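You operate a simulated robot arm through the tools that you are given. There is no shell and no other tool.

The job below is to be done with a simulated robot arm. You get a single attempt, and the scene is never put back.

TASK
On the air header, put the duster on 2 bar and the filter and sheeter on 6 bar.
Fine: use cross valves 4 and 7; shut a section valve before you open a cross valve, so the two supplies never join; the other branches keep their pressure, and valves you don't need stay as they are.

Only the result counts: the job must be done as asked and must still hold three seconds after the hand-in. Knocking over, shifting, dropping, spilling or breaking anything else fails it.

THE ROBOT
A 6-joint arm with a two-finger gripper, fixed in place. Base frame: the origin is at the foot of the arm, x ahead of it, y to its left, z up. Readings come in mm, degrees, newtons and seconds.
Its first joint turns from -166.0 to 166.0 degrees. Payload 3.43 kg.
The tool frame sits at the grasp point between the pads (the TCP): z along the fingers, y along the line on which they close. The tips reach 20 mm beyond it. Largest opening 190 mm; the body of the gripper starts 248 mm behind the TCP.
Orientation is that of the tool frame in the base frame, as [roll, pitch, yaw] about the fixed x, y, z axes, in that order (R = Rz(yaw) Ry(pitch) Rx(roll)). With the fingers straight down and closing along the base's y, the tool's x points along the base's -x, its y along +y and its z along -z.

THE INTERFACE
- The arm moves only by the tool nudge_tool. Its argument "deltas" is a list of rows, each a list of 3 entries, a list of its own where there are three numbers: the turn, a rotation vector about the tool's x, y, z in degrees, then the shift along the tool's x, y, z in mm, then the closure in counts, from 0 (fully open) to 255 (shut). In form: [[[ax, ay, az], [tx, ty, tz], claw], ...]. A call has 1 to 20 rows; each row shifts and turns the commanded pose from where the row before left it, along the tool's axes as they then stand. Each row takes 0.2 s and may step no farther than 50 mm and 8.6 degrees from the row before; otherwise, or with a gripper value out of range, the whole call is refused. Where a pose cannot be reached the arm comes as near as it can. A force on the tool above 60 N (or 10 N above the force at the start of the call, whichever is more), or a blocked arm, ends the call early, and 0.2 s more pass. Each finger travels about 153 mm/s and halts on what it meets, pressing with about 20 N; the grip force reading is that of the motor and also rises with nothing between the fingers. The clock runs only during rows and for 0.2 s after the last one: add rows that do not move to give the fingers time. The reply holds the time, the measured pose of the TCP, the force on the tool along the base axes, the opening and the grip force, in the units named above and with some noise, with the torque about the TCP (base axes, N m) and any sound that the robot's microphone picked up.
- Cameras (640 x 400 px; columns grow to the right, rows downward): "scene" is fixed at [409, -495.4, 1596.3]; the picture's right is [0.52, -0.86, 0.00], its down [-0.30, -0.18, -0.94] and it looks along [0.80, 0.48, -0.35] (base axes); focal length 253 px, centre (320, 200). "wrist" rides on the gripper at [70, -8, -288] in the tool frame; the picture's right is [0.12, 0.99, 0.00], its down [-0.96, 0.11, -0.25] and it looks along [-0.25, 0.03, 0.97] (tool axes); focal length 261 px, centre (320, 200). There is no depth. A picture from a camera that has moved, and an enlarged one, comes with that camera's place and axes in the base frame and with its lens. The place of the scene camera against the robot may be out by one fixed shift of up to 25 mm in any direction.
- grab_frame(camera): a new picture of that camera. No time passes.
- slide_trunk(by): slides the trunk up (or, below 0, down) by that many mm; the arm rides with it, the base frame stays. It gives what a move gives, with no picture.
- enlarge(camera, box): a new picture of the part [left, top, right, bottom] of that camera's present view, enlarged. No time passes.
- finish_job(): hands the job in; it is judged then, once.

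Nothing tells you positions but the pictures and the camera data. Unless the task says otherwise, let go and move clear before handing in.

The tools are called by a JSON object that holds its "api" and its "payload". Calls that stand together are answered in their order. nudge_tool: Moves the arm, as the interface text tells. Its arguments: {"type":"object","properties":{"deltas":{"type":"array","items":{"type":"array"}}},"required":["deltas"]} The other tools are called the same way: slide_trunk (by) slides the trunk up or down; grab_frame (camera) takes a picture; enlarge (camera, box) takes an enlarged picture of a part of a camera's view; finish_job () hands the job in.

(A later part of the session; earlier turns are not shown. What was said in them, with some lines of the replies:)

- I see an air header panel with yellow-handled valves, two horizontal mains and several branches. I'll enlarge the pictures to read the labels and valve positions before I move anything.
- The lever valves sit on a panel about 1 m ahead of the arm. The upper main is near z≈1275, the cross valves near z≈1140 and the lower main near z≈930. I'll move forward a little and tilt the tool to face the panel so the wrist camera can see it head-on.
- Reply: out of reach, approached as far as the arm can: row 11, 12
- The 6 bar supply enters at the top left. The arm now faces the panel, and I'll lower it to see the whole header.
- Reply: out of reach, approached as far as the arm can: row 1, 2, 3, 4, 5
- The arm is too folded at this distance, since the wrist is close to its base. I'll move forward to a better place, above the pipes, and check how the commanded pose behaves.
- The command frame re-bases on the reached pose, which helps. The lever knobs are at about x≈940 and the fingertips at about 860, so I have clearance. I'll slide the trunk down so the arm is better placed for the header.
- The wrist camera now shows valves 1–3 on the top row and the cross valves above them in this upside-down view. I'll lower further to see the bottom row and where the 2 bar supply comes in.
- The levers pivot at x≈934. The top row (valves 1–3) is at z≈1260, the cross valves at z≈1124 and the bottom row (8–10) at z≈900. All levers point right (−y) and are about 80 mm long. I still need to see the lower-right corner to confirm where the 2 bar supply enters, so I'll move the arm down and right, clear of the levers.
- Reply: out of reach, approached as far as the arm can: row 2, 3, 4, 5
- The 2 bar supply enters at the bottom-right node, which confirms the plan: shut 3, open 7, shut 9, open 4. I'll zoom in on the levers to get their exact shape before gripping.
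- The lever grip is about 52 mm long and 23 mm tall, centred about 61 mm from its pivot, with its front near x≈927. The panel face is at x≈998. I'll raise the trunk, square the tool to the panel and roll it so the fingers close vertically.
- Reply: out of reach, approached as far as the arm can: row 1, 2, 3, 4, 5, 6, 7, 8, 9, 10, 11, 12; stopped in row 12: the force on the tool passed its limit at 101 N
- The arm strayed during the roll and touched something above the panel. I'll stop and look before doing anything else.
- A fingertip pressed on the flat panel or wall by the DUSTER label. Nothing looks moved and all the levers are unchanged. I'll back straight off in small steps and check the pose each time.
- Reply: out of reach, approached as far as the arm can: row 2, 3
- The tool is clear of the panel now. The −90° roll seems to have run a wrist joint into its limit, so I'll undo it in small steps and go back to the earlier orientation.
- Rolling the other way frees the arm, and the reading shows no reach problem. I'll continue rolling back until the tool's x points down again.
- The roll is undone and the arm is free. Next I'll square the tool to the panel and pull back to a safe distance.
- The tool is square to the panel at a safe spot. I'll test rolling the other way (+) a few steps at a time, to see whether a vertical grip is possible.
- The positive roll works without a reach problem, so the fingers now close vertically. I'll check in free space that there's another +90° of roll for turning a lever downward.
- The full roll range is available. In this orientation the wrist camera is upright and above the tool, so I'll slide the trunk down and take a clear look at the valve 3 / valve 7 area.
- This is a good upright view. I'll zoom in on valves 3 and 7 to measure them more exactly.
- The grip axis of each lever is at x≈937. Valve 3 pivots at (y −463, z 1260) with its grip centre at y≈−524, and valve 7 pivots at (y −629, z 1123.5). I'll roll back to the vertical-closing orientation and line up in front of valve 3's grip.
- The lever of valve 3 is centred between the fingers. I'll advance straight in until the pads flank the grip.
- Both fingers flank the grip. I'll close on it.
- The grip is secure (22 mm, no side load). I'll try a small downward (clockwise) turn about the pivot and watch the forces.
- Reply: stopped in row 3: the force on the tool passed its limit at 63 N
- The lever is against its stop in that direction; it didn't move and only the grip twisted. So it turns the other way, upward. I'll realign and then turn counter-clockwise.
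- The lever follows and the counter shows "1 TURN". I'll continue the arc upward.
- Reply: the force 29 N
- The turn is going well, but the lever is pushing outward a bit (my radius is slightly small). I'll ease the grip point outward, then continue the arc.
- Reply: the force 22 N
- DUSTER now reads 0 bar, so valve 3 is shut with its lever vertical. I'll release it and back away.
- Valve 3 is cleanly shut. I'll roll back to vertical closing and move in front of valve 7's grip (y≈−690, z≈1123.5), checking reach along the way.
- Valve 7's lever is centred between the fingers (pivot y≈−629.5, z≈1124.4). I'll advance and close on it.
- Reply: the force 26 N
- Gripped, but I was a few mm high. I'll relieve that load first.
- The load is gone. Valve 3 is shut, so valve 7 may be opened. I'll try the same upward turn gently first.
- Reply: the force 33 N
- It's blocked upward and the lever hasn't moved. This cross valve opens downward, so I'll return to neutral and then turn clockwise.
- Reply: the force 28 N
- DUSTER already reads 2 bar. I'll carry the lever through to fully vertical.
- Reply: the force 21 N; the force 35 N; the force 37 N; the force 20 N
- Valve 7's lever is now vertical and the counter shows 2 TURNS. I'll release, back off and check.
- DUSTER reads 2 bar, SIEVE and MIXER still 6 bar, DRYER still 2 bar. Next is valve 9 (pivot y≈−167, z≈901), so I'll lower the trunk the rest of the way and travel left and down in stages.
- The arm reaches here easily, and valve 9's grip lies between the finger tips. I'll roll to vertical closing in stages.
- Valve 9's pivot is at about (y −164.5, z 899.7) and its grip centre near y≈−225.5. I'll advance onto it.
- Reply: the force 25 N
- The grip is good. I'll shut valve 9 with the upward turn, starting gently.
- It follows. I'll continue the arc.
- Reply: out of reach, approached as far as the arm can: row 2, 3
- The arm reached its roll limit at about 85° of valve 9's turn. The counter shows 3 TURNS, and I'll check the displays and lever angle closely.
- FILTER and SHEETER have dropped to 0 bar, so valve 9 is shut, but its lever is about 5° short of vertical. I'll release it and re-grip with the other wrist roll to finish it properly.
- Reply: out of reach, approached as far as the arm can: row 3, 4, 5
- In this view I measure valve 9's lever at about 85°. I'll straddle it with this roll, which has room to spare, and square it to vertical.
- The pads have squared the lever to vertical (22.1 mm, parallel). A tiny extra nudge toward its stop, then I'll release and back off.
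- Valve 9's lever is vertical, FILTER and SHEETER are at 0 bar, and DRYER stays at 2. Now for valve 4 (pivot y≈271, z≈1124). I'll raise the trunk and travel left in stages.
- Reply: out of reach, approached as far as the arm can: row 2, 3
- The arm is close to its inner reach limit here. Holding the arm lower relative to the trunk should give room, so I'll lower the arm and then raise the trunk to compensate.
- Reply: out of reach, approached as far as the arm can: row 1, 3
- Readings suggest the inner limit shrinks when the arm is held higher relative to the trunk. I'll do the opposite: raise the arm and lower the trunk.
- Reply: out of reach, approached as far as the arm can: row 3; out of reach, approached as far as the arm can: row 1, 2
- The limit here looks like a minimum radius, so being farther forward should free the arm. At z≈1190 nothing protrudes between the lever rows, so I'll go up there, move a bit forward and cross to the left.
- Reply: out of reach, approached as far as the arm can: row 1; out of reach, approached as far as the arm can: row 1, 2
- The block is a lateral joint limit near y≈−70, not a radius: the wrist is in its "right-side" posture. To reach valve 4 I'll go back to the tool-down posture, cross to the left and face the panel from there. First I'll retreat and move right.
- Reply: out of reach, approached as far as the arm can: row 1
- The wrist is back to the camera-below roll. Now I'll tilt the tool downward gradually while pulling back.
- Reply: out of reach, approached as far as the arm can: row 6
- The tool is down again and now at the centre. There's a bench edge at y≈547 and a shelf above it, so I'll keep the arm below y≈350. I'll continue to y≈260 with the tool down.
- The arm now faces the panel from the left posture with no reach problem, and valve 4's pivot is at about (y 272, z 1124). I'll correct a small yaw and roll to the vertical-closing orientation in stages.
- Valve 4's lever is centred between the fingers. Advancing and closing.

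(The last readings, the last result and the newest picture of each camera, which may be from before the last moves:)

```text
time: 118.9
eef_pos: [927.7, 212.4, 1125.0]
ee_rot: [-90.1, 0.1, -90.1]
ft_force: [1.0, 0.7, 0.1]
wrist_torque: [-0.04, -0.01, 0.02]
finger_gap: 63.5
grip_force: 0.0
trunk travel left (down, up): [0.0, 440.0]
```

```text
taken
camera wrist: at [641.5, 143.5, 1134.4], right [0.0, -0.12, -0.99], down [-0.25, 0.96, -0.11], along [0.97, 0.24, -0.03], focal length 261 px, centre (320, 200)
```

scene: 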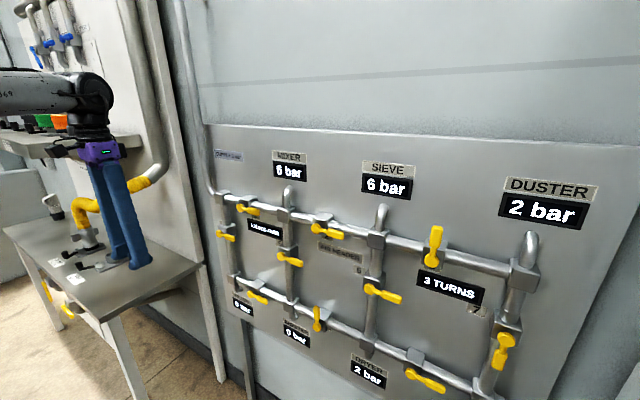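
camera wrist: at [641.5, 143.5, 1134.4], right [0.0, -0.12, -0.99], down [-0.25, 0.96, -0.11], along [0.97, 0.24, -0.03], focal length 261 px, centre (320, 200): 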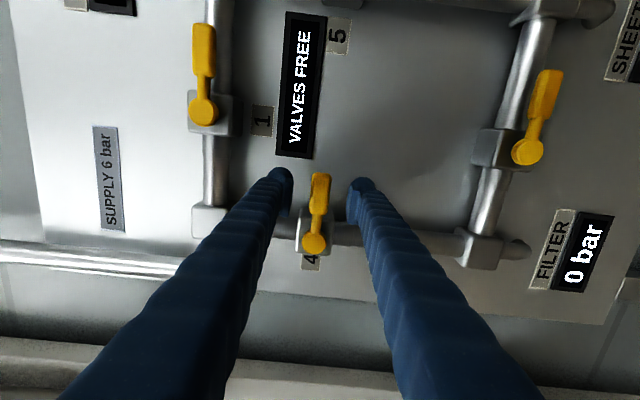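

{"api": "nudge_tool", "payload": {"deltas": [[[0, 0, 0], [0, 0, 0], 245], [[0, 0, 0], [0, 0, 0], 245], [[0, 0, 0], [0, 0, 0], 245]]}}

```text
time: 119.7
eef_pos: [928.2, 212.2, 1125.0]
ee_rot: [-90.0, 0.0, -90.1]
ft_force: [0.6, -0.3, 0.7]
wrist_torque: [-0.12, -0.04, -0.02]
finger_gap: 22.1
grip_force: 45.3
trunk travel left (down, up): [0.0, 440.0]
```

The grip is perfect with no load. Valve 9 is shut, so valve 4 may open: turning clockwise (down), gently at first.

{"api": "nudge_tool", "payload": {"deltas": [[[0, 0, 4], [-0.15, 4.21, 0], 245], [[0, 0, 4], [-0.15, 4.21, 0], 245], [[0, 0, 4], [-0.15, 4.21, 0], 245]]}}

{"api": "grab_frame", "payload": {"camera": "wrist"}}

```text
time: 120.5
eef_pos: [928.7, 213.6, 1112.7]
ee_rot: [-90.0, 12.2, -90.1]
ft_force: [18.3, 10.0, 5.5]
wrist_torque: [0.1, -0.04, 0.24]
finger_gap: 22.0
grip_force: 45.1
trunk travel left (down, up): [0.0, 440.0]
```

```text
taken
camera wrist: at [641.2, 144.2, 1107.1], right [0.0, 0.09, -1.0], down [-0.25, 0.96, 0.09], along [0.97, 0.25, 0.02], focal length 261 px, centre (320, 200)
```

wrist: 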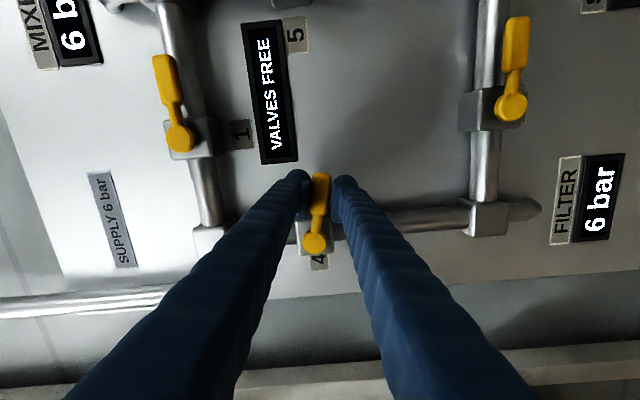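

FILTER already reads 6 bar. I'll carry the lever on through the arc.

{"api": "nudge_tool", "payload": {"deltas": [[[0, 0, 6], [-0.9, 6.3, 0.7], 245], [[0, 0, 6], [-0.33, 6.3, 0], 245], [[0, 0, 6], [-0.33, 6.3, 0], 245], [[0, 0, 6], [-0.33, 6.3, 0], 245]]}}

```text
time: 121.5
eef_pos: [928.5, 223.2, 1090.3]
ee_rot: [-89.9, 36.3, -90.0]
ft_force: [21.1, 15.9, 20.5]
wrist_torque: [0.31, -0.2, 0.18]
finger_gap: 22.1
grip_force: 44.7
trunk travel left (down, up): [0.0, 440.0]
```

{"api": "nudge_tool", "payload": {"deltas": [[[0, 0, 0], [-1.6, 0, 0.8], 245], [[0, 0, 6], [-0.4, 6.25, 0], 245], [[0, 0, 6], [-0.4, 6.25, 0], 245], [[0, 0, 6], [-0.4, 6.25, 0], 245]]}}

```text
time: 122.5
eef_pos: [928.2, 235.9, 1077.9]
ee_rot: [-90.1, 54.3, -90.3]
ft_force: [15.9, 6.7, 19.3]
wrist_torque: [0.25, -0.2, 0.03]
finger_gap: 21.9
grip_force: 45.1
trunk travel left (down, up): [0.0, 440.0]
```

{"api": "nudge_tool", "payload": {"deltas": [[[0, 0, 0], [-1.2, 0, 0.6], 245], [[0, 0, 6], [-0.4, 6.2, 0], 245], [[0, 0, 6], [-0.4, 6.2, 0], 245], [[0, 0, 6], [-0.4, 6.2, 0], 245]]}}

```text
time: 123.5
eef_pos: [929.0, 252.2, 1069.3]
ee_rot: [-90.6, 72.3, -90.9]
ft_force: [3.5, -12.6, 7.0]
wrist_torque: [0.8, 0.12, -0.2]
finger_gap: 22.2
grip_force: 45.3
trunk travel left (down, up): [0.0, 440.0]
```

{"api": "nudge_tool", "payload": {"deltas": [[[0, 0, 6], [-0.4, 6.3, 0], 245], [[0, 0, 6], [-0.4, 6.3, 0], 245]]}}

{"api": "nudge_tool", "payload": {"deltas": [[[0, 0, 3], [-0.1, 3.15, 0], 245], [[0, 0, 3], [-0.1, 3.15, 0], 245], [[0, 0, 0], [0, 0, 0], 245]]}}

{"api": "grab_frame", "payload": {"camera": "wrist"}}

```text
time: 124.1
eef_pos: [927.7, 266.4, 1066.5]
ee_rot: [-91.3, 84.3, -91.5]
ft_force: [-5.4, -24.7, 3.4]
wrist_torque: [1.44, -0.32, -0.34]
finger_gap: 22.7
grip_force: 45.0
trunk travel left (down, up): [0.0, 440.0]
```

```text
time: 124.9
eef_pos: [928.6, 269.3, 1067.8]
ee_rot: [124.7, 89.6, 124.3]
ft_force: [-10.1, -34.4, -4.4]
wrist_torque: [-0.25, -0.07, -0.22]
finger_gap: 21.8
grip_force: 45.0
trunk travel left (down, up): [0.0, 440.0]
```

```text
taken
camera wrist: at [640.9, 264.4, 998.5], right [0.01, 0.99, -0.11], down [-0.24, 0.11, 0.96], along [0.97, 0.02, 0.24], focal length 261 px, centre (320, 200)
```

wrist: 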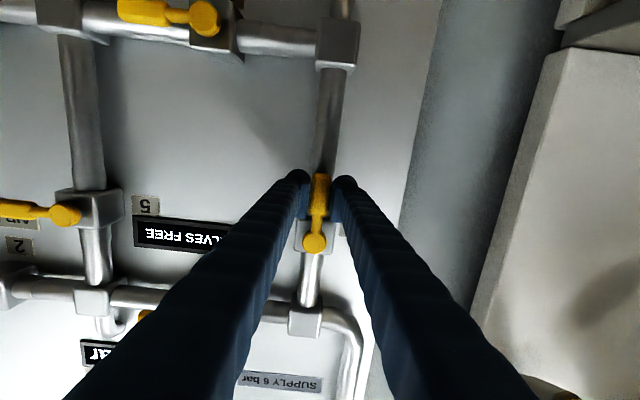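

Valve 4's lever is vertical and firmly at its stop (about 34 N of resistance). Releasing and backing off.

{"api": "nudge_tool", "payload": {"deltas": [[[0, 0, 0], [0, -0.8, 0], 245], [[0, 0, 0], [0, 0, 0], 170], [[0, 0, 0], [0, 0, 0], 170], [[0, 0, 0], [0, 0, -25], 170], [[0, 0, 0], [0, 0, -35], 170], [[0, 0, 0], [0, 0, -25], 170], [[0, 0, 0], [0, 0, 0], 170]]}}

{"api": "grab_frame", "payload": {"camera": "wrist"}}

{"api": "grab_frame", "payload": {"camera": "scene"}}

```text
time: 126.5
eef_pos: [845.1, 274.4, 1067.3]
ee_rot: [-160.1, 89.8, -160.1]
ft_force: [-0.1, -0.2, -0.4]
wrist_torque: [0.0, 0.04, 0.0]
finger_gap: 63.1
grip_force: 0.1
trunk travel left (down, up): [0.0, 440.0]
```

```text
taken
camera wrist: at [556.4, 267.7, 999.1], right [0.0, 0.99, -0.12], down [-0.24, 0.12, 0.96], along [0.97, 0.03, 0.24], focal length 261 px, centre (320, 200)
```

wrist: 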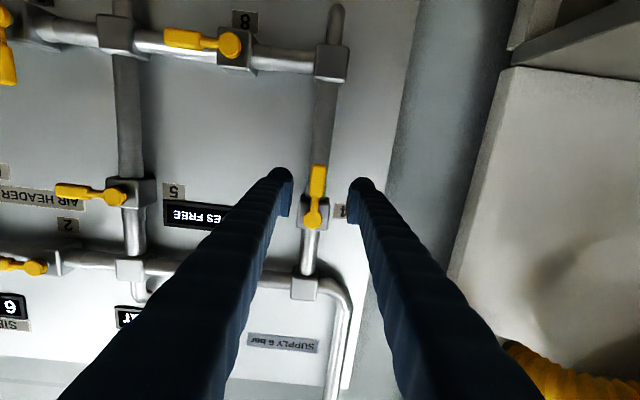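

```text
taken
```

scene: 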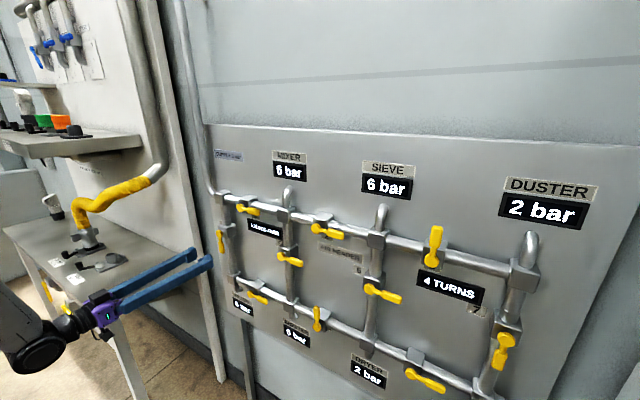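

The counter shows 4 TURNS. I'll verify all the displays and lever positions close up.

{"api": "enlarge", "payload": {"camera": "scene", "box": [205, 180, 397, 300]}}

{"api": "enlarge", "payload": {"camera": "scene", "box": [210, 275, 410, 400]}}

{"api": "enlarge", "payload": {"camera": "scene", "box": [360, 160, 620, 400]}}

```text
3.33 times, centred on (301, 240) of scene
camera zoom: at [409.0, -495.4, 1596.3], right [0.52, -0.86, 0.0], down [-0.3, -0.18, -0.94], along [0.8, 0.48, -0.35], focal length 843 px, centre (383, 67)
```

zoom: 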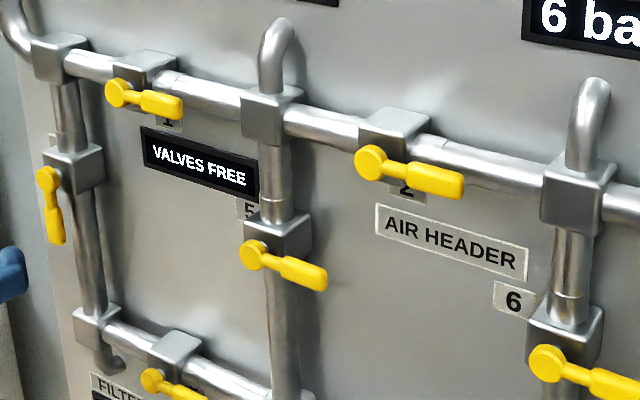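

```text
3.20 times, centred on (310, 338) of scene
camera zoom: at [409.0, -495.4, 1596.3], right [0.52, -0.86, 0.0], down [-0.3, -0.18, -0.94], along [0.8, 0.48, -0.35], focal length 810 px, centre (352, -240)
```

zoom: 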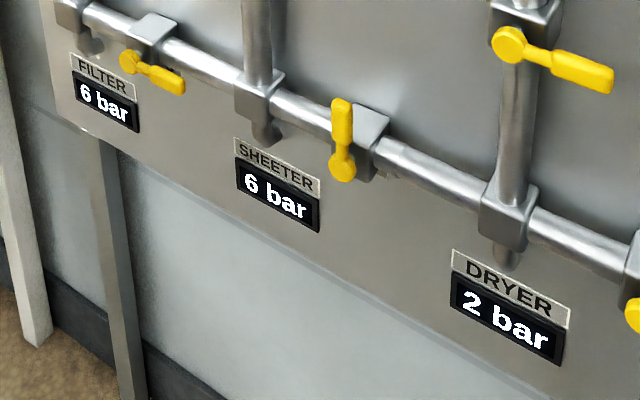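

```text
1.67 times, centred on (490, 280) of scene
camera zoom: at [409.0, -495.4, 1596.3], right [0.52, -0.86, 0.0], down [-0.3, -0.18, -0.94], along [0.8, 0.48, -0.35], focal length 422 px, centre (37, 67)
```

zoom: 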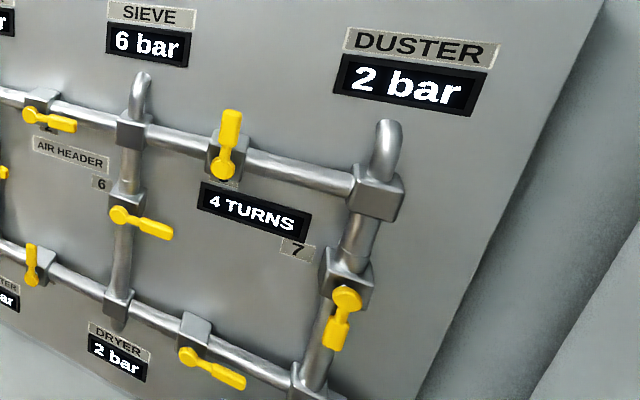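

All the displays read as asked:
- **2 bar:** DUSTER and DRYER
- **6 bar:** FILTER, SHEETER, MIXER and SIEVE

Valves 3 and 9 are shut, 4 and 7 are open, and the other levers haven't moved. The gripper is open and about 60 mm clear of the levers, so I'm handing in.

{"api": "finish_job", "payload": {}}

```text
The job is handed in.
```

The header is set as asked, and I've handed the job in. The duster is on 2 bar, and the filter and sheeter are on 6 bar.

- **Valves turned:** I shut section valve 3 before opening cross valve 7, and shut section valve 9 before opening cross valve 4. At no point did an open path join the two supplies.
- **Other branches:** the mixer and sieve still read 6 bar and the dryer still reads 2 bar. The levers on valves 1, 2, 5, 6, 8 and 10 are where they started.
- **Panel contact:** early on, while I was turning the wrist, a fingertip hit the panel or wall near the DUSTER label. The force peaked at 101 N. Nothing looked shifted or damaged in the pictures afterwards.
- **Valve 9:** its lever stopped about 5° short of vertical on the first try. I gripped it again and brought it upright before opening valve 4.

The gripper was open and about 60 mm clear of the levers at hand-in.
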